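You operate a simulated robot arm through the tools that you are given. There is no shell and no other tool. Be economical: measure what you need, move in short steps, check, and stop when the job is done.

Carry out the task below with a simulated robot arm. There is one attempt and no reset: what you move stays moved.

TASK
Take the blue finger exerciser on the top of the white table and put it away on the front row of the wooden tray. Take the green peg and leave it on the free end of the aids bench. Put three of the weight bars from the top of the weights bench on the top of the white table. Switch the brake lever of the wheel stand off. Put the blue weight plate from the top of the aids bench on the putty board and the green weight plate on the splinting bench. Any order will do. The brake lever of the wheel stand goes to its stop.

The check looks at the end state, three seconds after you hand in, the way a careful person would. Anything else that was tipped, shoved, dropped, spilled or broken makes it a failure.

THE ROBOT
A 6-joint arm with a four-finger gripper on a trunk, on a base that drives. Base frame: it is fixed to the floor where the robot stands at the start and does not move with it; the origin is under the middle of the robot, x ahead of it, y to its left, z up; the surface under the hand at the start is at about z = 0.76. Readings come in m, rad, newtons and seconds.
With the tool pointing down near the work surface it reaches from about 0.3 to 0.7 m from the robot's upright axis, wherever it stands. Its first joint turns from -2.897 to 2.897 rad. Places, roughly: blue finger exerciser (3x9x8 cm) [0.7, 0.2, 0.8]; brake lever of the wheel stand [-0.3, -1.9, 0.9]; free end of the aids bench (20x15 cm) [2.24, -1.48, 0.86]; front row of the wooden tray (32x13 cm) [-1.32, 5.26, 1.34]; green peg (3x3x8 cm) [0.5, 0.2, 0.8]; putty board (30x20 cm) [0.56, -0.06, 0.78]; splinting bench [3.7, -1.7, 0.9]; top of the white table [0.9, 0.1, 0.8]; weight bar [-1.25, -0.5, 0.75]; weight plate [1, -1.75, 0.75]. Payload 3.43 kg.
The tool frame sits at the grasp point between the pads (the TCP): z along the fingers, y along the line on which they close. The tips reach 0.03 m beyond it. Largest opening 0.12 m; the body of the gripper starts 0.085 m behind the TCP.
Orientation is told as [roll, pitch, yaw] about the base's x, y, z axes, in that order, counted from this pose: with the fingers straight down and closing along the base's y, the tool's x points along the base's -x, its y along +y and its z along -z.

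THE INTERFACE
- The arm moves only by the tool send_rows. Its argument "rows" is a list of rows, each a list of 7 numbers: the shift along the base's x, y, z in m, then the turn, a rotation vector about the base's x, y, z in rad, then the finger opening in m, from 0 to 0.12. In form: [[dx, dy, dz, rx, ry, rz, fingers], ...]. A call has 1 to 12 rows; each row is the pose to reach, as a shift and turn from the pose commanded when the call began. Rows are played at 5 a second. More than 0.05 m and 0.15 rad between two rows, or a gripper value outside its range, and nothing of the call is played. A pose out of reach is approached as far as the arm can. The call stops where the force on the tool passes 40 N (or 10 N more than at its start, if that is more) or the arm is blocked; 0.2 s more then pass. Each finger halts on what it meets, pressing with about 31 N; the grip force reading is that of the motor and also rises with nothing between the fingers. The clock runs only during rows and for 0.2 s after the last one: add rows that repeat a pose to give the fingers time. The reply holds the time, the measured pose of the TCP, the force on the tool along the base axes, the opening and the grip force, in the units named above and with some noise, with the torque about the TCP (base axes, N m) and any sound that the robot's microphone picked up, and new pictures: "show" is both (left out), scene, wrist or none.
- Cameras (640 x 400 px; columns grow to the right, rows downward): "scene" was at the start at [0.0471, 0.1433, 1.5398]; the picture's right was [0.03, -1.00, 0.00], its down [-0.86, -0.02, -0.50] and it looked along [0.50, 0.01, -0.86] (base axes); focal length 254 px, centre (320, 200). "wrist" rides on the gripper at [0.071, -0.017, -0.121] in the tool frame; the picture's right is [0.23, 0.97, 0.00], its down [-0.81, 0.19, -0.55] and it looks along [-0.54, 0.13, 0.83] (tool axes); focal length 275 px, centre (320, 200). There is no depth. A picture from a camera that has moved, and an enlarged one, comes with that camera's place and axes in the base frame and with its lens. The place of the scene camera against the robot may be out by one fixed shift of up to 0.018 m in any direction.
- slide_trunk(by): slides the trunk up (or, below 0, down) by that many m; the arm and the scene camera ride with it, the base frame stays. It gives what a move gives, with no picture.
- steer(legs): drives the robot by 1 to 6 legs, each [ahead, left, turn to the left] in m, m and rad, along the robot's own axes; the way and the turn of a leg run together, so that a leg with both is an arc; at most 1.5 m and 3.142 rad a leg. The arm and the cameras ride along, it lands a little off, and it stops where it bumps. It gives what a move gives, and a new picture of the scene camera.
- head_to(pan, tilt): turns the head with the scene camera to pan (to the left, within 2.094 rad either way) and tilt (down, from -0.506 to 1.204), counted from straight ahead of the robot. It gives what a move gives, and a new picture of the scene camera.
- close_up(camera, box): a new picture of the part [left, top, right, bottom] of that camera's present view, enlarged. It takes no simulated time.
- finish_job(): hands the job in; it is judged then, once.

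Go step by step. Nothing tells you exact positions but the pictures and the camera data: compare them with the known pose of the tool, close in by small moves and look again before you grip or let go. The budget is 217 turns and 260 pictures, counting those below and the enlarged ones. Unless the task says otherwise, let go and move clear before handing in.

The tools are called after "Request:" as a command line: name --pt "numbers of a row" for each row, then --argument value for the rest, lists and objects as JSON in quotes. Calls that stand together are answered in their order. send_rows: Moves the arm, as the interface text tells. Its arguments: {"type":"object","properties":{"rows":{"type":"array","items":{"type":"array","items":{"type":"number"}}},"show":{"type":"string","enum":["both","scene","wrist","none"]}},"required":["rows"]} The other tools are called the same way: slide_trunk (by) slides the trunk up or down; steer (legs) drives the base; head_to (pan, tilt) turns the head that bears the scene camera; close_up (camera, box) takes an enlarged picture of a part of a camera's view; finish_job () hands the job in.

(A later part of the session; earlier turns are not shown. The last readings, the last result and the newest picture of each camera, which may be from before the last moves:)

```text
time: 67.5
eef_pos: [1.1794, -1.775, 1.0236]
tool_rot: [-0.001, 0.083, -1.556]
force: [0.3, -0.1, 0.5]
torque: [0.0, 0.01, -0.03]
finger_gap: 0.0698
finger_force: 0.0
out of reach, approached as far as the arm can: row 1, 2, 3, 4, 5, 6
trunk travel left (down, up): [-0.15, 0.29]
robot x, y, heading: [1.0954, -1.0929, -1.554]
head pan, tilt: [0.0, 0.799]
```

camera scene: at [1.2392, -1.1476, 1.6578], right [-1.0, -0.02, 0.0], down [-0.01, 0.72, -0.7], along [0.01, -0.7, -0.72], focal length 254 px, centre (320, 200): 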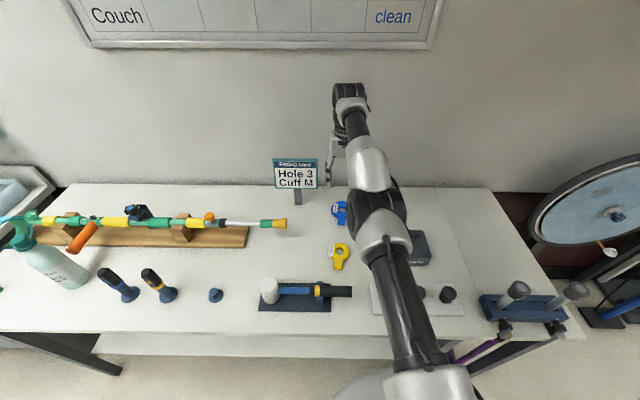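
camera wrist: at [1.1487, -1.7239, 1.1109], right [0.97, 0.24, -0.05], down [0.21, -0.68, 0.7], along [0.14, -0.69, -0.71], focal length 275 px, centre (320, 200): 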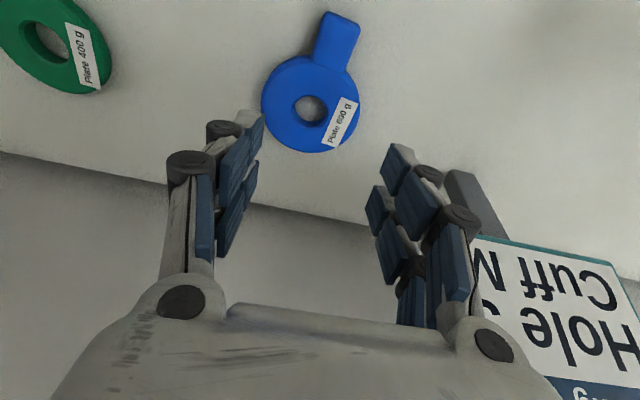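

Elbow is locked straight. I'll rise, back the base away from the bench for safety, then work the elbow loose in free space.

Request:
send_rows --pt "0 0.0 0.04 0 0 0 0.07" --pt "0 0.0 0.08 0 0 0 0.07" --pt "0 0.01 0.12 0 0 0 0.07" --show "none"

Request:
steer --legs '[[-0.35, 0, 0]]'

Request:
send_rows --pt "0 0.045 0 0 0 0 0.07" --pt "0 0.09 0 0 0 0 0.07" --pt "0 0.135 0 0 0 0 0.07" --pt "0 0.18 0 0 0 0 0.07" --pt "0 0.225 0 0 0 0 0.07" --pt "0 0.27 0 0 0 0 0.07" --pt "0 0.3 0 0 0 0 0.07" --show "scene"

```text
time: 68.3
eef_pos: [1.1801, -1.7624, 1.1424]
tool_rot: [0.0, 0.082, -1.553]
force: [-0.4, 0.8, -0.1]
torque: [-0.02, 0.0, 0.01]
finger_gap: 0.0698
finger_force: 0.0
out of reach, approached as far as the arm can: row 2
trunk travel left (down, up): [-0.15, 0.29]
robot x, y, heading: [1.0989, -1.0903, -1.552]
head pan, tilt: [0.0, 0.799]
```

```text
time: 70.6
eef_pos: [1.1722, -1.4111, 1.142]
tool_rot: [0.0, 0.083, -1.558]
force: [-0.3, 0.0, -0.4]
torque: [-0.01, 0.02, 0.02]
finger_gap: 0.0699
finger_force: 0.1
trunk travel left (down, up): [-0.15, 0.29]
robot x, y, heading: [1.0917, -0.7399, -1.557]
head pan, tilt: [0.0, 0.799]
camera scene: at [1.2338, -0.7954, 1.6578], right [-1.0, -0.01, 0.0], down [-0.01, 0.72, -0.7], along [0.01, -0.7, -0.72], focal length 254 px, centre (320, 200)
```

scene: 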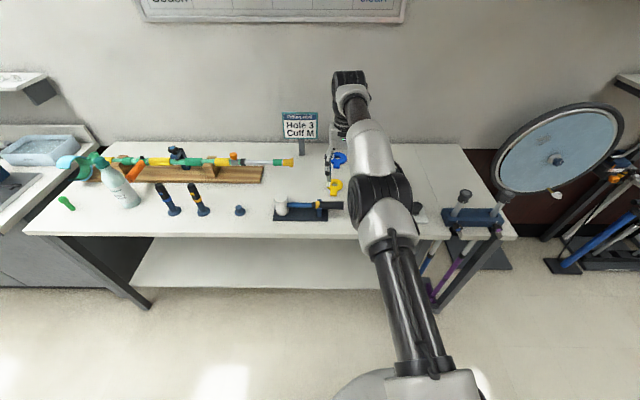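

```text
time: 72.2
eef_pos: [1.1737, -1.4084, 1.1441]
tool_rot: [-0.002, 0.083, -1.557]
force: [-0.1, 0.6, 0.7]
torque: [0.04, -0.01, -0.05]
finger_gap: 0.07
finger_force: 0.2
out of reach, approached as far as the arm can: row 1, 2, 3, 4, 5, 6, 7
trunk travel left (down, up): [-0.15, 0.29]
robot x, y, heading: [1.0929, -0.7376, -1.557]
head pan, tilt: [0.0, 0.799]
camera scene: at [1.2339, -0.7963, 1.6578], right [-1.0, -0.01, 0.0], down [-0.01, 0.72, -0.7], along [0.01, -0.7, -0.72], focal length 254 px, centre (320, 200)
```

scene: 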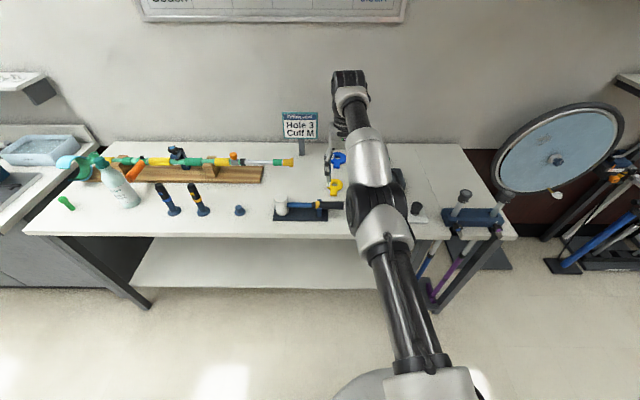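

The radial direction is singular. I'll turn the robot to face along the aisle and swing the arm downward over open floor to get a bend into the elbow.

Request:
steer --legs '[[0, 0, 1.557]]'

Request:
send_rows --pt "0.002 0 -0.045 0 0 0 0.07" --pt "0.003 0 -0.09 0 0 0 0.07" --pt "0.0 0 -0.135 0 0 0 0.07" --pt "-0.005 0 -0.18 0 0 0 0.07" --pt "-0.015 0 -0.225 0 0 0 0.07" --pt "-0.03 0 -0.265 0 0 0 0.07" --pt "-0.05 0 -0.305 0 0 0 0.07" --pt "-0.07 0 -0.345 0 0 0 0.07" --pt "-0.095 0 -0.385 0 0 0 0.07" --pt "-0.125 0 -0.42 0 0 0 0.07" --show "scene"

```text
time: 76.4
eef_pos: [1.7609, -0.6604, 1.1438]
tool_rot: [-0.001, 0.084, 0.01]
force: [-0.2, 0.3, 0.4]
torque: [0.0, -0.01, -0.01]
finger_gap: 0.0697
finger_force: 0.1
trunk travel left (down, up): [-0.15, 0.29]
robot x, y, heading: [1.0942, -0.7393, 0.01]
head pan, tilt: [0.0, 0.799]
camera scene: at [1.1522, -0.5968, 1.6577], right [0.01, -1.0, 0.0], down [-0.72, -0.01, -0.7], along [0.7, 0.01, -0.72], focal length 254 px, centre (320, 200)
```

scene: 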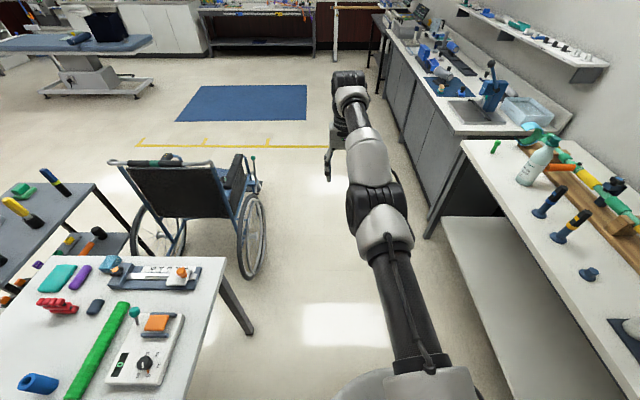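

```text
time: 78.6
eef_pos: [1.7532, -0.6558, 0.8112]
tool_rot: [-0.001, 0.086, 0.01]
force: [0.1, 0.4, -0.5]
torque: [0.0, 0.0, -0.03]
finger_gap: 0.0698
finger_force: 0.1
out of reach, approached as far as the arm can: row 1, 2, 3, 4, 5, 6, 7, 8, 9, 10
trunk travel left (down, up): [-0.15, 0.29]
robot x, y, heading: [1.0935, -0.7383, 0.008]
head pan, tilt: [0.0, 0.799]
camera scene: at [1.1521, -0.5969, 1.6578], right [0.01, -1.0, 0.0], down [-0.72, -0.01, -0.7], along [0.7, 0.01, -0.72], focal length 254 px, centre (320, 200)
```

scene: 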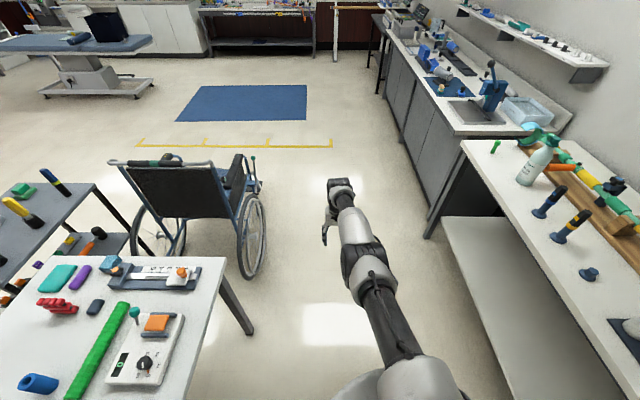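

Request:
send_rows --pt "-0.03 0 -0.03 0 0 0 0.07" --pt "-0.06 0 -0.06 0 0 0 0.07" --pt "-0.09 0 -0.09 0 0 0 0.07" --pt "-0.12 0 -0.12 0 0 0 0.07" --pt "-0.15 0 -0.15 0 0 0 0.07" --pt "-0.18 0 -0.18 0 0 0 0.07" --pt "-0.21 0 -0.18 0 0 0 0.07" --pt "-0.25 0 -0.15 0 0 0 0.07" --show "scene"

```text
time: 80.4
eef_pos: [1.6883, -0.6349, 0.6593]
tool_rot: [-0.001, 0.085, 0.01]
force: [-0.3, 1.0, -0.2]
torque: [0.03, -0.02, 0.03]
finger_gap: 0.0699
finger_force: 0.0
out of reach, approached as far as the arm can: row 1, 2, 3, 4, 5, 6, 7, 8
trunk travel left (down, up): [-0.15, 0.29]
robot x, y, heading: [1.0935, -0.7392, 0.007]
head pan, tilt: [0.0, 0.799]
camera scene: at [1.1523, -0.597, 1.6578], right [0.01, -1.0, 0.0], down [-0.72, -0.01, -0.7], along [0.7, 0.01, -0.72], focal length 254 px, centre (320, 200)
```

scene: 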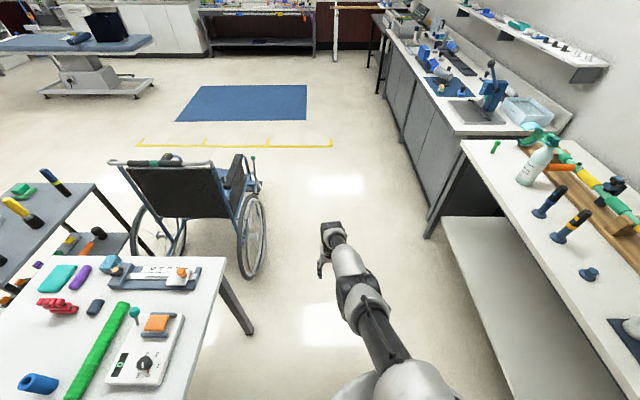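

The elbow may be slightly over-extended against its limit. I'll push outward first, then swing down and pull in.

Request:
send_rows --pt "0.04 0 -0.02 0 0 0 0.07" --pt "0.08 0 -0.04 0 0 0 0.07" --pt "0.12 0 -0.06 0 0 0 0.07" --pt "0.15 0 -0.08 0 0 0 0.07" --show "none"

Request:
send_rows --pt "-0.01 0 -0.04 0 0 0 0.07" --pt "-0.03 0 -0.08 0 0 0 0.07" --pt "-0.06 0 -0.1 0 0 0 0.07" --pt "-0.1 0 -0.1 0 0 0 0.07" --show "none"

```text
time: 81.4
eef_pos: [1.6968, -0.6681, 0.6614]
tool_rot: [-0.001, 0.087, 0.011]
force: [0.4, 0.3, 0.1]
torque: [0.02, -0.02, -0.01]
finger_gap: 0.07
finger_force: 0.0
out of reach, approached as far as the arm can: row 1, 2, 3, 4
trunk travel left (down, up): [-0.15, 0.29]
robot x, y, heading: [1.0937, -0.7414, 0.012]
head pan, tilt: [0.0, 0.799]
```

```text
time: 82.4
eef_pos: [1.5969, -0.6664, 0.5623]
tool_rot: [0.0, 0.083, 0.009]
force: [0.1, 0.8, -0.8]
torque: [-0.03, -0.02, 0.01]
finger_gap: 0.0697
finger_force: 0.1
out of reach, approached as far as the arm can: row 1, 2, 3
trunk travel left (down, up): [-0.15, 0.29]
robot x, y, heading: [1.0961, -0.7382, 0.007]
head pan, tilt: [0.0, 0.799]
```

The elbow is free again. Bringing the arm back to a normal bent posture with the tool vertical.

Request:
send_rows --pt "-0.04 0 0 0 -0.04 0 0.07" --pt "-0.07 0 0.03 0 -0.084 0 0.07" --pt "-0.09 0 0.07 0 -0.084 0 0.07" --pt "-0.09 0 0.12 0 -0.084 0 0.07" --pt "-0.09 0 0.17 0 -0.084 0 0.07" --pt "-0.09 0 0.22 0 -0.084 0 0.07" --pt "-0.09 0 0.27 0 -0.084 0 0.07" --pt "-0.09 0 0.32 0 -0.084 0 0.07" --pt "-0.09 0 0.37 0 -0.084 0 0.07" --pt "-0.09 0 0.42 0 -0.084 0 0.07" --pt "-0.09 0 0.47 0 -0.084 0 0.07" --pt "-0.09 0 0.52 0 -0.084 0 0.07" --show "scene"

```text
time: 85.0
eef_pos: [1.5043, -0.6679, 1.0801]
tool_rot: [0.0, 0.0, 0.01]
force: [-1.0, 0.1, -0.1]
torque: [0.01, 0.01, -0.01]
finger_gap: 0.0702
finger_force: 0.1
trunk travel left (down, up): [-0.15, 0.29]
robot x, y, heading: [1.0931, -0.7383, 0.01]
head pan, tilt: [0.0, 0.799]
camera scene: at [1.1512, -0.5971, 1.6578], right [0.01, -1.0, 0.0], down [-0.72, -0.01, -0.7], along [0.7, 0.01, -0.72], focal length 254 px, centre (320, 200)
```

scene: 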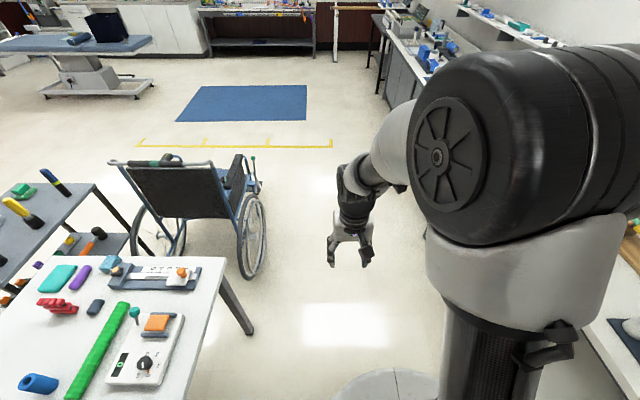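

Good, normal posture restored. Vertical reach is limited, so I'll go back, tilt the tool early (while the arm is bent), and grip the blue ring across its 9 cm diameter at about (1.158, -1.838).

Request:
steer --legs '[[0, 0, -1.565], [0.34, 0, 0]]'

Request:
send_rows --pt "0 0 0 -0.14 0 0 0.1" --pt "0 0 0 -0.28 0 0 0.11" --pt "0 0 0 -0.42 0 0 0.12" --pt "0 -0.04 -0.01 -0.45 0 0 0.12" --pt "0 -0.08 -0.02 -0.45 0 0 0.12" --pt "0 -0.12 -0.03 -0.45 0 0 0.12" --pt "0 -0.16 -0.03 -0.45 0 0 0.12" --pt "0 -0.2 -0.03 -0.45 0 0 0.12" --show "wrist"

```text
time: 91.1
eef_pos: [1.1576, -1.4941, 1.0794]
tool_rot: [-0.002, -0.001, -1.574]
force: [0.6, -1.1, 0.1]
torque: [0.01, 0.0, 0.0]
finger_gap: 0.0701
finger_force: 0.0
trunk travel left (down, up): [-0.15, 0.29]
robot x, y, heading: [1.0905, -1.0851, -1.578]
head pan, tilt: [0.0, 0.799]
camera scene: at [1.2317, -1.1413, 1.6577], right [-1.0, 0.0, 0.0], down [0.0, 0.72, -0.7], along [0.0, -0.7, -0.72], focal length 254 px, centre (320, 200)
```

scene: 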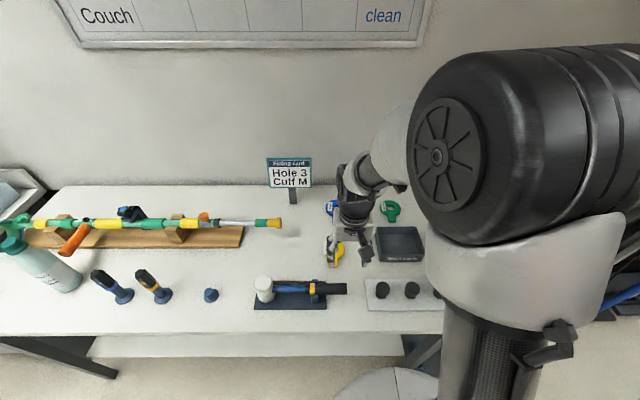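

```text
time: 92.9
eef_pos: [1.158, -1.695, 1.0504]
tool_rot: [0.001, -0.449, -1.576]
force: [0.4, -0.1, -0.3]
torque: [0.03, -0.02, 0.0]
finger_gap: 0.1198
finger_force: 0.0
trunk travel left (down, up): [-0.15, 0.29]
robot x, y, heading: [1.0914, -1.0836, -1.573]
head pan, tilt: [0.0, 0.799]
camera wrist: at [1.14, -1.579, 1.129], right [0.97, 0.2, -0.1], down [0.19, -0.49, 0.85], along [0.12, -0.85, -0.52], focal length 275 px, centre (320, 200)
```

wrist: 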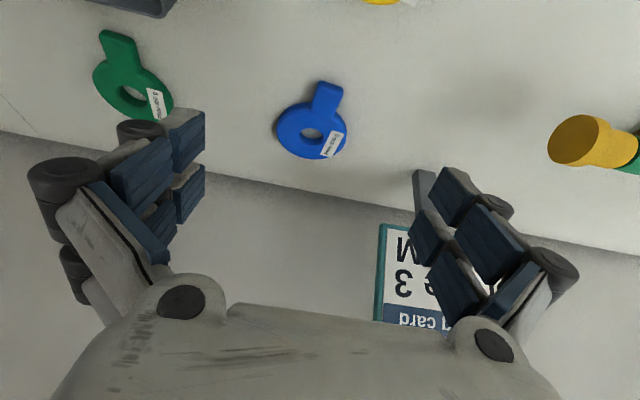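

Ring centre confirmed near (1.155, -1.833). Approaching to just above.

Request:
send_rows --pt "-0.003 -0.035 -0.03 0 0 0 0.12" --pt "-0.003 -0.07 -0.06 0 0 0 0.12" --pt "-0.003 -0.105 -0.09 0 0 0 0.12" --pt "-0.003 -0.13 -0.115 0 0 0 0.12" --show "both"

```text
time: 93.9
eef_pos: [1.1548, -1.8254, 0.9334]
tool_rot: [-0.001, -0.447, -1.574]
force: [-0.3, -1.1, -0.3]
torque: [0.03, 0.03, -0.01]
finger_gap: 0.1195
finger_force: 0.1
trunk travel left (down, up): [-0.15, 0.29]
robot x, y, heading: [1.0927, -1.0799, -1.575]
head pan, tilt: [0.0, 0.799]
camera scene: at [1.2317, -1.1412, 1.6577], right [-1.0, 0.0, 0.0], down [0.0, 0.72, -0.7], along [0.0, -0.7, -0.72], focal length 254 px, centre (320, 200)
camera wrist: at [1.1387, -1.7085, 1.0111], right [0.97, 0.2, -0.1], down [0.19, -0.49, 0.85], along [0.12, -0.85, -0.52], focal length 275 px, centre (320, 200)
```

scene: 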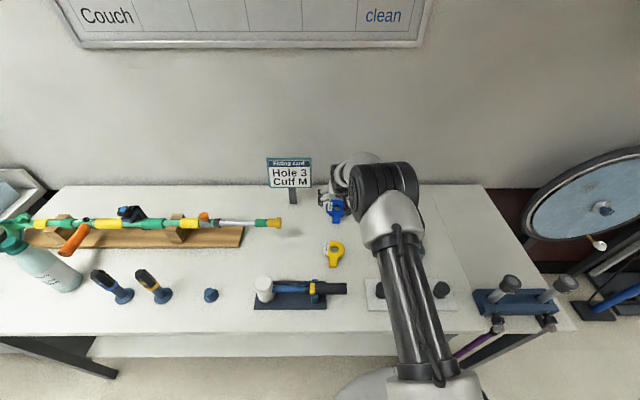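
wrist: 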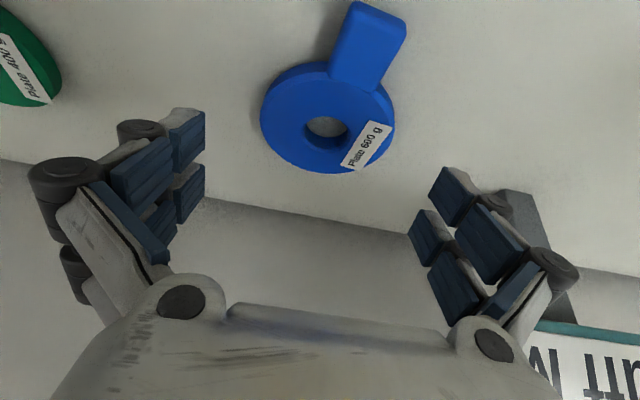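

Request:
send_rows --pt "0.0 0 -0.015 0 0 0 0.12" --pt "0.0 0 -0.028 0 0 0 0.12" --pt "0.0 0.0 -0.035 0 0 0 0.12" --show "wrist"

```text
time: 94.7
eef_pos: [1.1546, -1.8252, 0.9005]
tool_rot: [0.0, -0.45, -1.575]
force: [-0.5, 0.2, -0.7]
torque: [-0.02, -0.01, -0.01]
finger_gap: 0.1198
finger_force: 0.1
trunk travel left (down, up): [-0.15, 0.29]
robot x, y, heading: [1.0923, -1.0785, -1.573]
head pan, tilt: [0.0, 0.799]
camera wrist: at [1.1371, -1.7075, 0.9776], right [0.97, 0.2, -0.1], down [0.19, -0.49, 0.85], along [0.12, -0.85, -0.52], focal length 275 px, centre (320, 200)
```

wrist: 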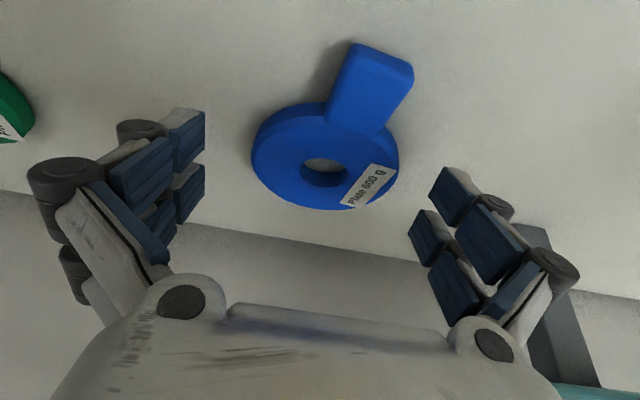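

Ring is centred between the tips. Closing.

Request:
send_rows --pt "0.0 0 0 0 0 0 0.1" --pt "0.0 0 0 0 0 0 0.08" --pt "0.0 0.0 0 0 0 0 0.07" --pt "0.0 0.0 0 0 0 0 0.06" --pt "0.0 0.0 0 0 0 0 0.05" --pt "0.0 0.0 0 0 0 0 0.05" --show "wrist"

```text
time: 96.1
eef_pos: [1.1565, -1.8233, 0.9057]
tool_rot: [0.002, -0.457, -1.576]
force: [5.8, 8.6, 26.3]
torque: [0.28, -0.03, -0.05]
finger_gap: 0.0673
finger_force: 30.8
trunk travel left (down, up): [-0.15, 0.29]
robot x, y, heading: [1.0911, -1.0764, -1.572]
head pan, tilt: [0.0, 0.799]
camera wrist: at [1.1382, -1.7063, 0.9824], right [0.97, 0.2, -0.1], down [0.19, -0.48, 0.85], along [0.12, -0.85, -0.51], focal length 275 px, centre (320, 200)
```

wrist: 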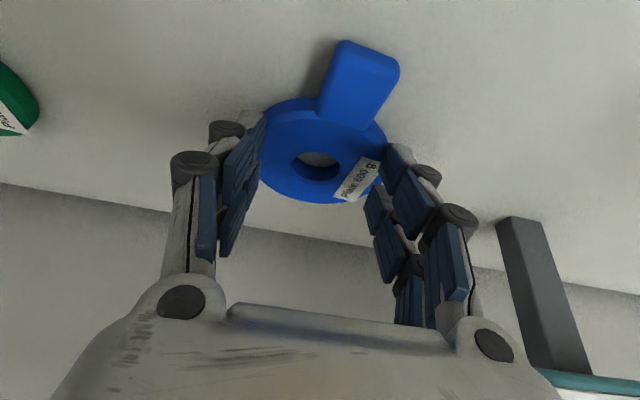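

Gripped at 67 mm with some push against the table. Lifting gently.

Request:
send_rows --pt "0.0 0 0.008 0 0 0 0.04" --pt "0.0 0 0.016 0 0 0 0.04" --pt "0.0 0.0 0.03 0 0 0 0.04" --pt "0.0 0.0 0.06 0 0 0 0.04" --show "wrist"

```text
time: 97.1
eef_pos: [1.1535, -1.8226, 0.9595]
tool_rot: [-0.001, -0.45, -1.576]
force: [-0.3, -0.4, 0.5]
torque: [-0.03, 0.01, 0.0]
finger_gap: 0.0397
finger_force: 0.0
trunk travel left (down, up): [-0.15, 0.29]
robot x, y, heading: [1.0937, -1.0805, -1.575]
head pan, tilt: [0.0, 0.799]
camera wrist: at [1.1372, -1.7065, 1.0371], right [0.97, 0.2, -0.1], down [0.19, -0.49, 0.85], along [0.12, -0.85, -0.52], focal length 275 px, centre (320, 200)
```

wrist: 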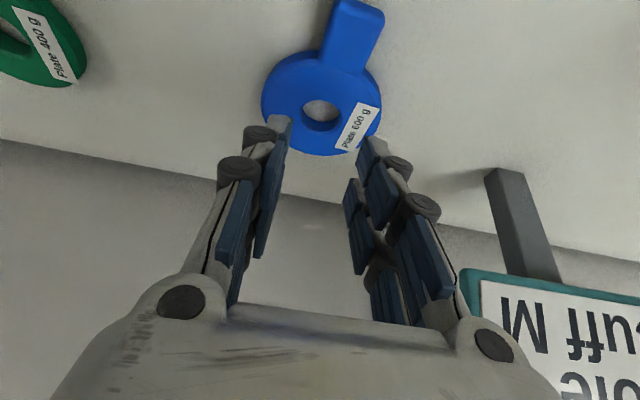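

The pads were too high on the rounded rim and slipped off. The plate is undisturbed apart from a small nudge; I'll reopen and look from above.

Request:
send_rows --pt "0.0 0 0.01 0 0 0 0.07" --pt "0.0 0 0.01 0 0 0 0.1" --pt "-0.001 -0.005 0.0 0 0 0 0.12" --pt "-0.001 -0.009 -0.02 0 0 0 0.12" --pt "-0.001 -0.01 -0.04 0 0 0 0.12" --show "wrist"

Request:
close_up --camera "wrist" --box '[160, 50, 480, 250]'

```text
time: 98.3
eef_pos: [1.1524, -1.8319, 0.9199]
tool_rot: [0.001, -0.45, -1.577]
force: [0.1, 0.0, -0.1]
torque: [-0.02, 0.02, 0.04]
finger_gap: 0.118
finger_force: 0.1
trunk travel left (down, up): [-0.15, 0.29]
robot x, y, heading: [1.0917, -1.0818, -1.573]
head pan, tilt: [0.0, 0.799]
camera wrist: at [1.1358, -1.7164, 0.9979], right [0.97, 0.2, -0.1], down [0.19, -0.49, 0.85], along [0.12, -0.85, -0.52], focal length 275 px, centre (320, 200)
```

wrist: 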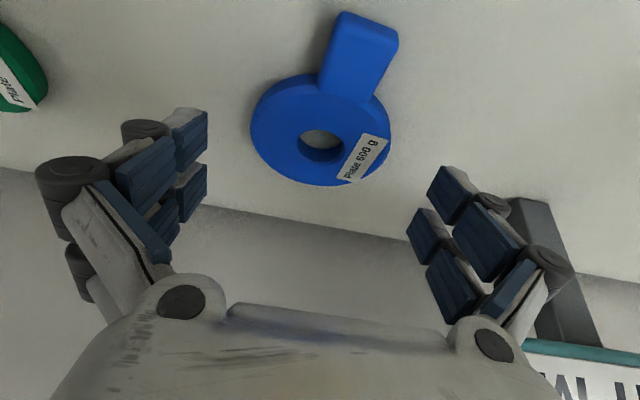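

```text
2.00 times, centred on (320, 150) of wrist
camera zoom: at [1.1358, -1.7164, 0.9979], right [0.97, 0.2, -0.1], down [0.19, -0.49, 0.85], along [0.12, -0.85, -0.52], focal length 551 px, centre (320, 300)
```

zoom: 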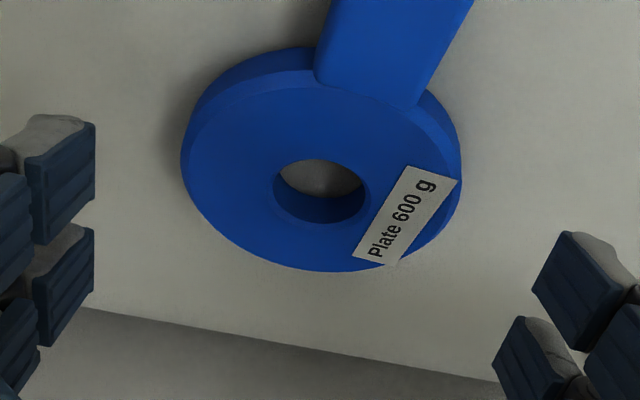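

Alignment is good; go lower this time so the pads sit on the rim's side.

Request:
send_rows --pt "-0.001 0 -0.012 0 0 0 0.12" --pt "-0.001 0 -0.02 0 0 0 0.12" --pt "-0.001 0 -0.024 0 0 0 0.12" --pt "-0.001 0 -0.026 0 0 0 0.12" --pt "-0.001 0 -0.028 0 0 0 0.12" --show "wrist"

```text
time: 99.5
eef_pos: [1.1535, -1.8339, 0.8931]
tool_rot: [0.002, -0.45, -1.575]
force: [-0.5, 0.3, 0.0]
torque: [-0.01, -0.01, 0.01]
finger_gap: 0.1199
finger_force: 0.1
trunk travel left (down, up): [-0.15, 0.29]
robot x, y, heading: [1.0947, -1.079, -1.576]
head pan, tilt: [0.0, 0.799]
camera wrist: at [1.1349, -1.7171, 0.9695], right [0.97, 0.2, -0.1], down [0.19, -0.49, 0.85], along [0.12, -0.85, -0.52], focal length 275 px, centre (320, 200)
```

wrist: 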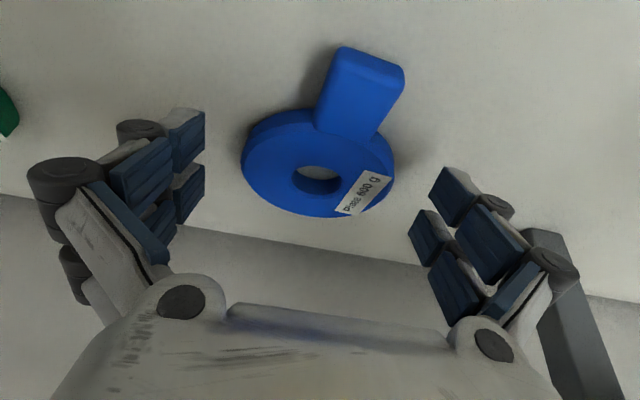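

Request:
send_rows --pt "0 0 -0.002 0 0 0 0.12" --pt "0 0 -0.004 0 0 0 0.12" --pt "0 0 -0.006 0 0 0 0.12" --show "none"

```text
time: 100.3
eef_pos: [1.1525, -1.8336, 0.8857]
tool_rot: [0.001, -0.45, -1.576]
force: [0.2, 0.2, 0.1]
torque: [-0.01, 0.02, 0.0]
finger_gap: 0.1201
finger_force: 0.0
trunk travel left (down, up): [-0.15, 0.29]
robot x, y, heading: [1.0919, -1.0796, -1.579]
head pan, tilt: [0.0, 0.799]
```

Request:
send_rows --pt "0 0 0 0 0 0 0.11" --pt "0 0 0 0 0 0 0.1" --pt "0 0 0 0 0 0 0.09" --pt "0 0 0 0 0 0 0.085" --show "wrist"

```text
time: 101.3
eef_pos: [1.1512, -1.8344, 0.8887]
tool_rot: [0.001, -0.455, -1.577]
force: [-3.5, 2.8, 12.6]
torque: [0.07, -0.25, 0.19]
finger_gap: 0.0946
finger_force: 31.2
trunk travel left (down, up): [-0.15, 0.29]
robot x, y, heading: [1.0905, -1.0791, -1.577]
head pan, tilt: [0.0, 0.799]
camera wrist: at [1.1341, -1.7168, 0.9658], right [0.97, 0.2, -0.1], down [0.19, -0.49, 0.85], along [0.12, -0.85, -0.51], focal length 275 px, centre (320, 200)
```

wrist: 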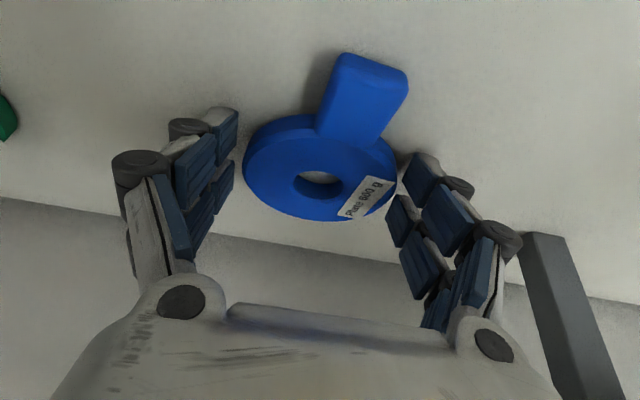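

Tips seem to press on the table while closing; raising 3 mm and continuing.

Request:
send_rows --pt "0 0 0.004 0 0 0 0.09" --pt "0 0 0.006 0 0 0 0.085" --pt "0 0 0.006 0 0 0 0.075" --pt "0 0 0.006 0 0 0 0.065" --pt "0 0 0.006 0 0 0 0.06" --show "wrist"

```text
time: 102.5
eef_pos: [1.1526, -1.8335, 0.8923]
tool_rot: [-0.001, -0.452, -1.576]
force: [-1.4, 0.7, 10.1]
torque: [-0.28, -0.75, 0.05]
finger_gap: 0.0912
finger_force: 30.9
trunk travel left (down, up): [-0.15, 0.29]
robot x, y, heading: [1.0869, -1.0853, -1.576]
head pan, tilt: [0.0, 0.799]
camera wrist: at [1.1352, -1.7169, 0.9701], right [0.97, 0.2, -0.1], down [0.19, -0.49, 0.85], along [0.12, -0.85, -0.52], focal length 275 px, centre (320, 200)
```

wrist: 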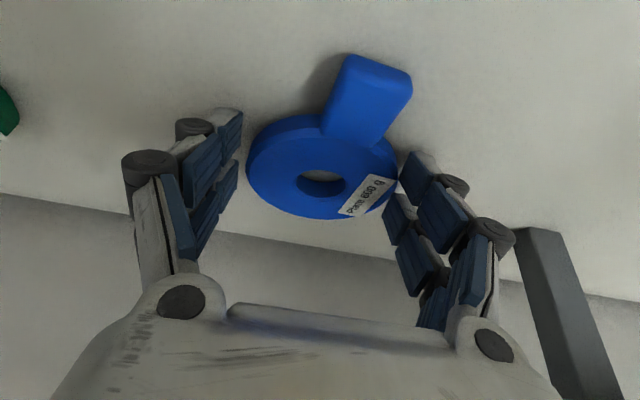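

Both fingers appear to touch the rim (91 mm). Lift test.

Request:
send_rows --pt "0 0 0.0 0 0 0 0.05" --pt "0 0 0.003 0 0 0 0.05" --pt "0 0 0.01 0 0 0 0.05" --pt "0 0 0.02 0 0 0 0.05" --pt "0 0 0.03 0 0 0 0.05" --show "wrist"

```text
time: 103.7
eef_pos: [1.1509, -1.8334, 0.9216]
tool_rot: [0.0, -0.45, -1.577]
force: [0.1, 0.5, -0.1]
torque: [0.03, -0.03, 0.04]
finger_gap: 0.0496
finger_force: 0.0
trunk travel left (down, up): [-0.15, 0.29]
robot x, y, heading: [1.0922, -1.0828, -1.58]
head pan, tilt: [0.0, 0.799]
camera wrist: at [1.1347, -1.7175, 0.9995], right [0.97, 0.2, -0.1], down [0.19, -0.49, 0.85], along [0.12, -0.85, -0.52], focal length 275 px, centre (320, 200)
```

wrist: 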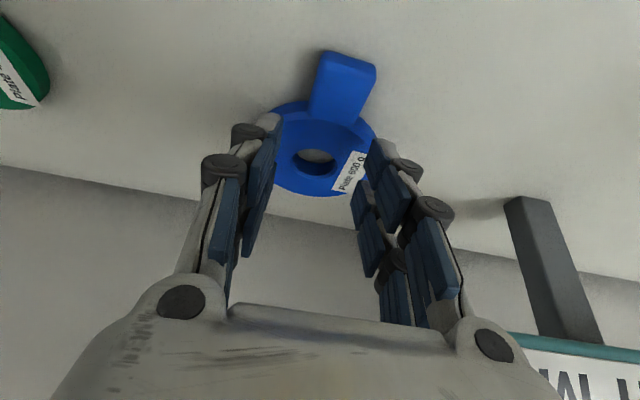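

The ring got squeezed away rather than gripped. I'll take the rectangular tab instead, which has flat parallel sides (about (1.152, -1.81)).

Request:
send_rows --pt "0 0.01 0.02 0 0 0 0.06" --pt "0 0.028 0.03 0 0 0 0.07" --pt "0 0.028 0.03 0 0 0 0.07" --show "wrist"

Request:
close_up --camera "wrist" --box '[200, 0, 440, 150]'

Request:
close_up --camera "scene" --box '[280, 150, 440, 250]'

```text
time: 104.5
eef_pos: [1.1519, -1.8054, 0.9511]
tool_rot: [0.0, -0.45, -1.577]
force: [-0.1, 0.7, 0.7]
torque: [-0.02, -0.02, 0.01]
finger_gap: 0.0697
finger_force: 0.1
trunk travel left (down, up): [-0.15, 0.29]
robot x, y, heading: [1.0907, -1.0825, -1.575]
head pan, tilt: [0.0, 0.799]
camera wrist: at [1.1347, -1.6893, 1.0286], right [0.97, 0.2, -0.1], down [0.19, -0.49, 0.85], along [0.12, -0.85, -0.52], focal length 275 px, centre (320, 200)
```

wrist: 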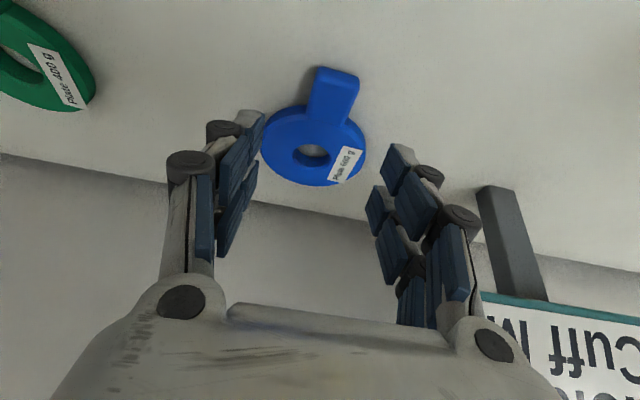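

```text
2.67 times, centred on (320, 75) of wrist
camera zoom: at [1.1347, -1.6893, 1.0286], right [0.97, 0.2, -0.1], down [0.19, -0.49, 0.85], along [0.12, -0.85, -0.52], focal length 734 px, centre (320, 533)
```

zoom: 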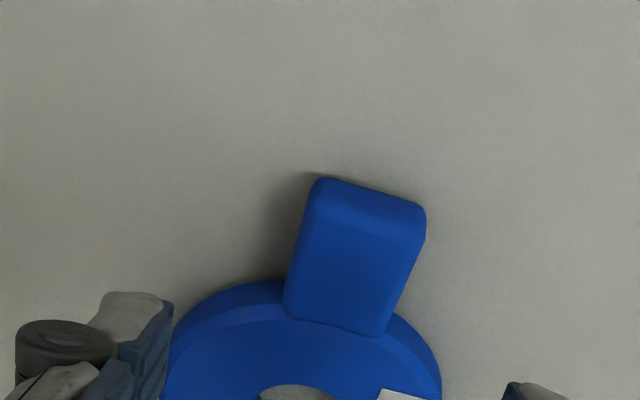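

```text
4.00 times, centred on (360, 200) of scene
camera zoom: at [1.2317, -1.1406, 1.6577], right [-1.0, 0.0, 0.0], down [0.0, 0.72, -0.7], along [0.0, -0.7, -0.72], focal length 1014 px, centre (160, 200)
```

zoom: 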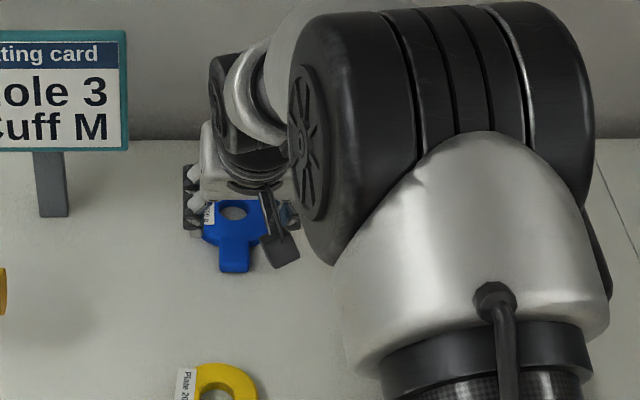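

Tab spans y ≈ -1.79…-1.83, width ≈3 cm. I'll narrow the fingers to 45 mm above it, then descend until light table contact.

Request:
send_rows --pt "0.0 -0.004 -0.01 0 0 0 0.055" --pt "0 -0.006 -0.03 0 0 0 0.05" --pt "0 -0.006 -0.045 0 0 0 0.05" --pt "0 -0.006 -0.054 0 0 0 0.05" --show "wrist"

```text
time: 105.5
eef_pos: [1.1516, -1.8112, 0.8991]
tool_rot: [0.0, -0.45, -1.574]
force: [0.0, 0.3, 0.4]
torque: [-0.01, -0.02, -0.03]
finger_gap: 0.0499
finger_force: 0.0
trunk travel left (down, up): [-0.15, 0.29]
robot x, y, heading: [1.0914, -1.0829, -1.577]
head pan, tilt: [0.0, 0.799]
camera wrist: at [1.1349, -1.6947, 0.9756], right [0.97, 0.2, -0.1], down [0.19, -0.49, 0.85], along [0.12, -0.85, -0.52], focal length 275 px, centre (320, 200)
```

wrist: 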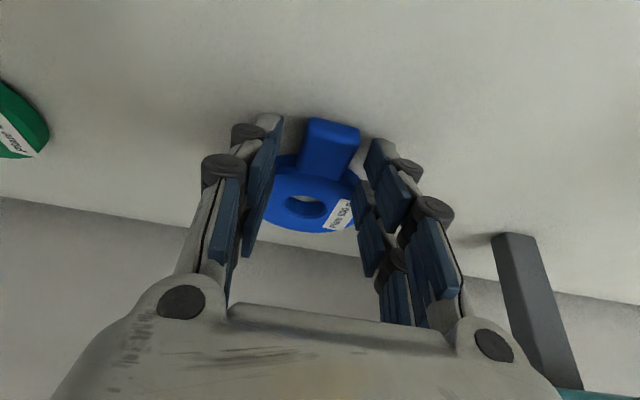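

Request:
send_rows --pt "0.0 0 -0.003 0 0 0 0.05" --pt "0 0 -0.006 0 0 0 0.05" --pt "0 0 -0.008 0 0 0 0.05" --pt "0 0 -0.01 0 0 0 0.05" --show "none"

```text
time: 106.5
eef_pos: [1.1527, -1.8173, 0.898]
tool_rot: [0.001, -0.468, -1.574]
force: [-0.2, 0.2, 16.6]
torque: [-0.11, 0.53, -0.09]
finger_gap: 0.0485
finger_force: 30.5
trunk travel left (down, up): [-0.15, 0.29]
robot x, y, heading: [1.0908, -1.0858, -1.578]
head pan, tilt: [0.0, 0.799]
stopped in row 4: the force on the tool passed its limit at 42 N (the readings are from after the stop); the commanded pose is now the measured one
```

Contact with the bench. Raise 2 mm and close on the tab.

Request:
send_rows --pt "0.0 0.003 0.002 0 0 0 0.045" --pt "0 0.003 0.003 0 0 0 0.035" --pt "0 0.003 0.003 0 0 0 0.02" --pt "0 0.003 0.003 0 0 0 0.0" --pt "0 0.003 0.003 0 0 0 0.0" --show "wrist"

```text
time: 107.7
eef_pos: [1.1523, -1.8111, 0.8972]
tool_rot: [0.002, -0.46, -1.579]
force: [-7.2, 0.4, 14.5]
torque: [-0.04, 0.13, -0.19]
finger_gap: 0.0301
finger_force: 31.1
trunk travel left (down, up): [-0.15, 0.29]
robot x, y, heading: [1.0938, -1.0781, -1.578]
head pan, tilt: [0.0, 0.799]
camera wrist: at [1.1346, -1.6939, 0.9732], right [0.97, 0.2, -0.1], down [0.19, -0.48, 0.86], along [0.12, -0.85, -0.51], focal length 275 px, centre (320, 200)
```

wrist: 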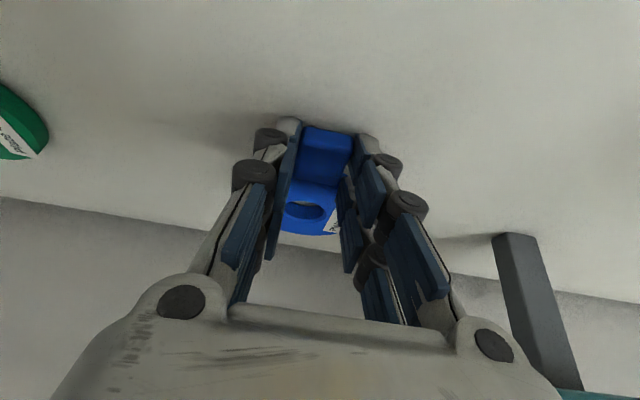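

Tab gripped (30 mm). Lifting gently.

Request:
send_rows --pt "0.0 0 0.005 0 0 0 0.0" --pt "0 0 0.015 0 0 0 0.0" --pt "0 0 0.03 0 0 0 0.0" --pt "0 0 0.05 0 0 0 0.0" --show "wrist"

```text
time: 108.7
eef_pos: [1.154, -1.8103, 0.9453]
tool_rot: [0.0, -0.455, -1.576]
force: [-1.2, 0.3, -6.8]
torque: [0.34, -0.05, -0.01]
finger_gap: 0.0298
finger_force: 30.9
trunk travel left (down, up): [-0.15, 0.29]
robot x, y, heading: [1.0903, -1.0833, -1.576]
head pan, tilt: [0.0, 0.799]
camera wrist: at [1.1356, -1.6933, 1.0213], right [0.97, 0.2, -0.1], down [0.19, -0.49, 0.85], along [0.12, -0.85, -0.51], focal length 275 px, centre (320, 200)
```

wrist: 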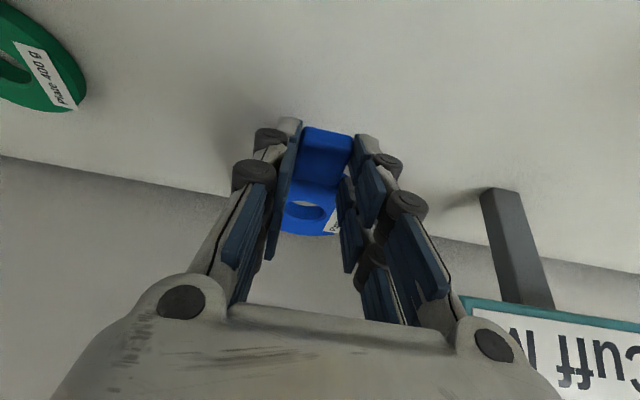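

The plate is held level by its tab. Lift higher and retract before driving to the putty board.

Request:
send_rows --pt "0 0 0.045 0 0 0 0" --pt "0 0.02 0.09 0 0 0 0" --pt "0 0.05 0.12 0 0 0 0" --pt "0 0.085 0.15 0 0 0 0" --pt "0 0.12 0.18 0 0 0 0" --pt "0 0.16 0.18 0 0 0 0" --pt "0 0.2 0.18 0 0 0 0" --pt "0 0.24 0.18 0 0 0 0" --show "none"

Request:
steer --legs '[[-0.35, 0, 0], [0, 0, 1.571], [-0.53, 0, 0]]'

```text
time: 110.5
eef_pos: [1.1525, -1.5726, 1.1265]
tool_rot: [0.001, -0.461, -1.576]
force: [-0.5, 0.9, -6.2]
torque: [0.37, 0.0, 0.0]
finger_gap: 0.0297
finger_force: 31.2
trunk travel left (down, up): [-0.15, 0.29]
robot x, y, heading: [1.0897, -1.0823, -1.575]
head pan, tilt: [0.0, 0.799]
```

```text
time: 119.2
eef_pos: [1.0656, -0.6641, 1.1266]
tool_rot: [0.001, -0.459, -0.008]
force: [-0.7, 0.0, -5.9]
torque: [-0.02, 0.34, 0.01]
finger_gap: 0.0298
finger_force: 31.3
trunk travel left (down, up): [-0.15, 0.29]
robot x, y, heading: [0.5725, -0.7207, -0.007]
head pan, tilt: [0.0, 0.799]
camera scene: at [0.6345, -0.5819, 1.6577], right [-0.01, -1.0, 0.0], down [-0.72, 0.01, -0.7], along [0.7, 0.0, -0.72], focal length 254 px, centre (320, 200)
```

scene: 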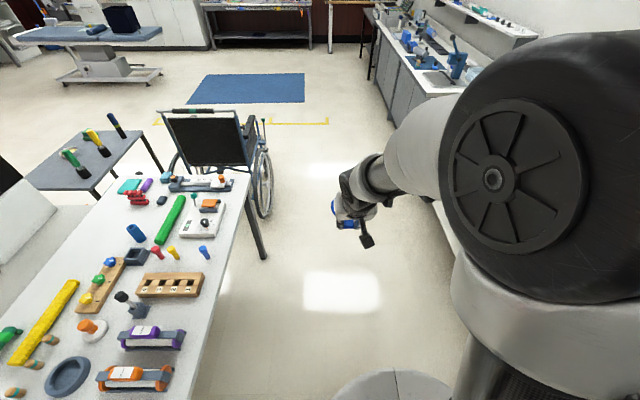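

Request:
steer --legs '[[0, 0, 1.578]]'

Request:
close_up --camera "wrist" --box '[0, 0, 640, 400]'

```text
time: 123.5
eef_pos: [0.5107, -0.2302, 1.1257]
tool_rot: [0.001, -0.457, 1.569]
force: [-0.1, 0.1, -5.7]
torque: [-0.38, -0.01, 0.02]
finger_gap: 0.0296
finger_force: 30.9
trunk travel left (down, up): [-0.15, 0.29]
robot x, y, heading: [0.5719, -0.7229, 1.567]
head pan, tilt: [0.0, 0.799]
camera scene: at [0.4329, -0.6601, 1.6577], right [1.0, 0.0, 0.0], down [0.0, -0.72, -0.7], along [0.0, 0.7, -0.72], focal length 254 px, centre (320, 200)
```

scene: 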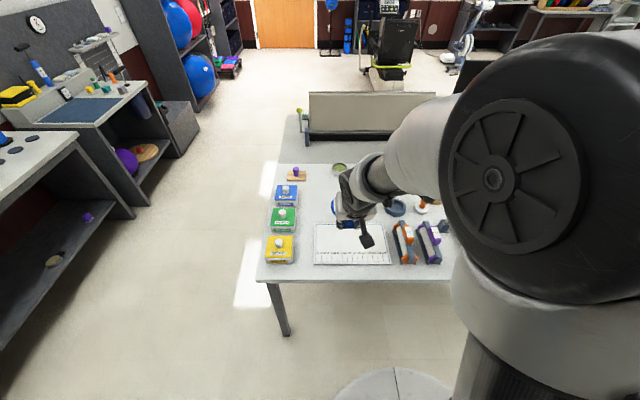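

```text
1.00 times, centred on (320, 200) of wrist (not enlarged: the box is as wide or as high as the picture)
camera zoom: at [0.5265, -0.3479, 1.2026], right [-0.97, -0.21, -0.1], down [-0.19, 0.48, 0.85], along [-0.13, 0.85, -0.51], focal length 275 px, centre (320, 200)
```

zoom: 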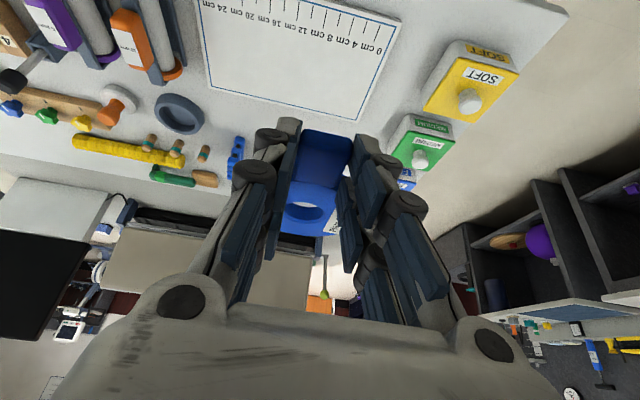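

Board centre is at about (0.56, -0.06). Moving over it and lowering partway.

Request:
send_rows --pt "0.025 0.03 -0.01 0 0 0 0" --pt "0.049 0.06 -0.04 0 0 0 0" --pt "0.049 0.09 -0.07 0 0 0 0" --pt "0.049 0.1 -0.11 0 0 0 0" --pt "0.049 0.1 -0.155 0 0 0 0" --pt "0.049 0.1 -0.2 0 0 0 0" --pt "0.049 0.1 -0.245 0 0 0 0" --pt "0.049 0.1 -0.28 0 0 0 0"

```text
time: 125.2
eef_pos: [0.545, -0.1403, 0.871]
tool_rot: [0.037, -0.443, 1.39]
force: [-4.1, 1.2, -5.2]
torque: [-0.27, 0.16, 0.42]
finger_gap: 0.0299
finger_force: 31.1
out of reach, approached as far as the arm can: row 6, 7, 8
trunk travel left (down, up): [-0.15, 0.29]
robot x, y, heading: [0.5709, -0.7246, 1.577]
head pan, tilt: [0.0, 0.799]
camera scene: at [0.4341, -0.6618, 1.658], right [1.0, 0.0, 0.0], down [0.0, -0.72, -0.7], along [0.0, 0.7, -0.72], focal length 254 px, centre (320, 200)
camera wrist: at [0.5444, -0.2592, 0.9477], right [-1.0, -0.04, -0.07], down [-0.08, 0.52, 0.85], along [0.0, 0.86, -0.52], focal length 275 px, centre (320, 200)
```

scene: 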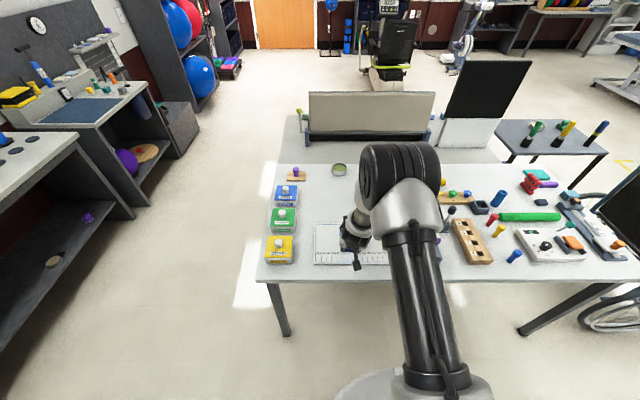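
wrist: 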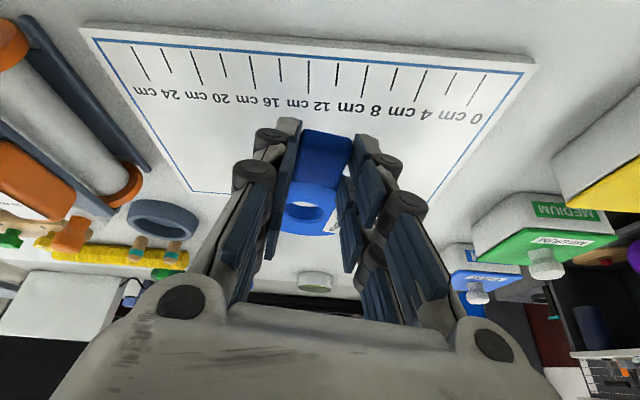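

Trunk is too high for this low pose. I'll raise the hand, correct the yaw, then lower the trunk.

Request:
send_rows --pt "0.0 0 0.04 0 0 0.0 0" --pt "0.005 0.0 0.08 0 0 0.06 0" --pt "0.01 0.0 0.12 0 0 0.12 0" --pt "0.015 0.0 0.15 0 0 0.18 0" --show "none"

Request:
slide_trunk --by -0.12

```text
time: 126.2
eef_pos: [0.5562, -0.1367, 1.0186]
tool_rot: [0.001, -0.46, 1.75]
force: [-0.3, -0.8, -6.3]
torque: [-0.35, -0.07, 0.02]
finger_gap: 0.0297
finger_force: 30.9
out of reach, approached as far as the arm can: row 2
trunk travel left (down, up): [-0.15, 0.29]
robot x, y, heading: [0.5747, -0.7246, 1.569]
head pan, tilt: [0.0, 0.799]
```

```text
time: 127.8
eef_pos: [0.556, -0.1365, 0.899]
tool_rot: [0.001, -0.457, 1.749]
force: [-0.5, -0.2, -5.3]
torque: [-0.4, -0.06, 0.02]
finger_gap: 0.0298
finger_force: 31.0
trunk travel left (down, up): [-0.03, 0.41]
robot x, y, heading: [0.5733, -0.7241, 1.566]
head pan, tilt: [0.0, 0.799]
```

Request:
send_rows --pt "0.0 0 0 0 0 -0.09 0" --pt "0.004 0.0 0 0 0 -0.18 0" --pt "0.006 0.004 -0.03 0 0 -0.18 0" --pt "0.006 0.006 -0.06 0 0 -0.18 0"

```text
time: 128.8
eef_pos: [0.5629, -0.1278, 0.8382]
tool_rot: [-0.001, -0.459, 1.569]
force: [0.8, -0.2, -5.1]
torque: [-0.44, 0.01, -0.03]
finger_gap: 0.0299
finger_force: 31.1
out of reach, approached as far as the arm can: row 2, 3
trunk travel left (down, up): [-0.03, 0.41]
robot x, y, heading: [0.5748, -0.7233, 1.564]
head pan, tilt: [0.0, 0.799]
camera scene: at [0.4336, -0.6595, 1.5377], right [1.0, 0.0, 0.0], down [0.0, -0.72, -0.7], along [0.0, 0.7, -0.72], focal length 254 px, centre (320, 200)
camera wrist: at [0.5788, -0.2463, 0.914], right [-0.97, -0.2, -0.1], down [-0.19, 0.48, 0.86], along [-0.13, 0.85, -0.51], focal length 275 px, centre (320, 200)
```

scene: 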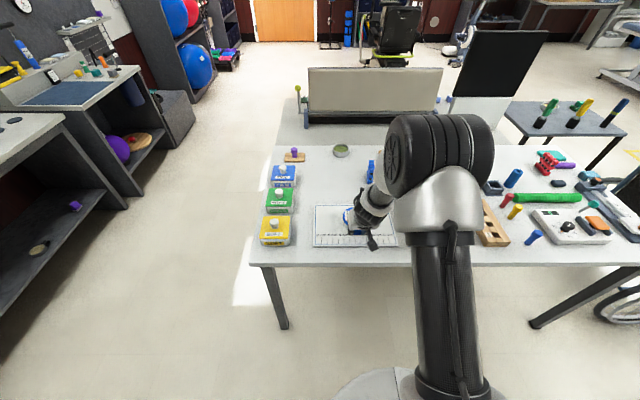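
wrist: 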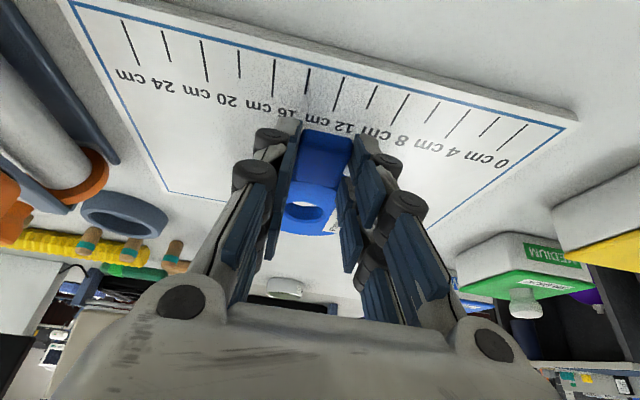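

Plate is over the board's middle. Lowering in small steps until contact.

Request:
send_rows --pt "0.0 0 -0.01 0 0 0 0" --pt "0.0 0.0 -0.018 0 0 0 0" --pt "0.0 0.0 -0.023 0 0 0 0" --pt "0 0 -0.026 0 0 0 0" --show "none"

```text
time: 129.8
eef_pos: [0.562, -0.1303, 0.811]
tool_rot: [-0.003, -0.455, 1.568]
force: [0.5, 0.3, -6.7]
torque: [-0.41, 0.03, 0.0]
finger_gap: 0.0297
finger_force: 31.0
trunk travel left (down, up): [-0.03, 0.41]
robot x, y, heading: [0.5741, -0.7203, 1.57]
head pan, tilt: [0.0, 0.799]
```

Request:
send_rows --pt "0.0 0 -0.002 0 0 0 0" --pt "0.0 0.0 -0.004 0 0 0 0" --pt "0.0 0.0 -0.006 0 0 0 0" --show "wrist"

```text
time: 130.6
eef_pos: [0.5619, -0.1289, 0.8079]
tool_rot: [-0.007, -0.462, 1.567]
force: [-0.3, -0.9, 12.1]
torque: [0.03, 0.54, -0.06]
finger_gap: 0.0297
finger_force: 31.1
trunk travel left (down, up): [-0.03, 0.41]
robot x, y, heading: [0.5729, -0.7243, 1.563]
head pan, tilt: [0.0, 0.799]
camera wrist: at [0.5765, -0.2472, 0.8851], right [-0.97, -0.2, -0.11], down [-0.19, 0.48, 0.86], along [-0.12, 0.85, -0.51], focal length 275 px, centre (320, 200)
```

wrist: 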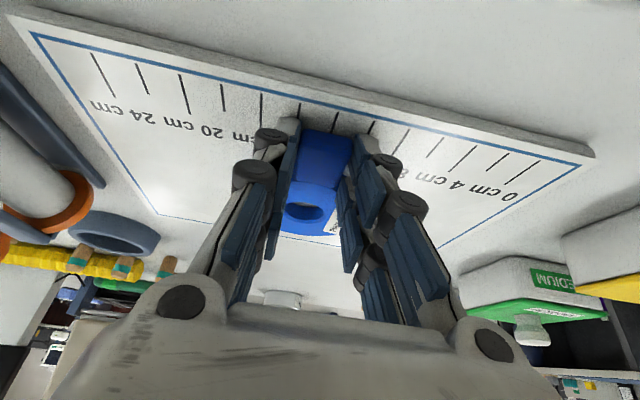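

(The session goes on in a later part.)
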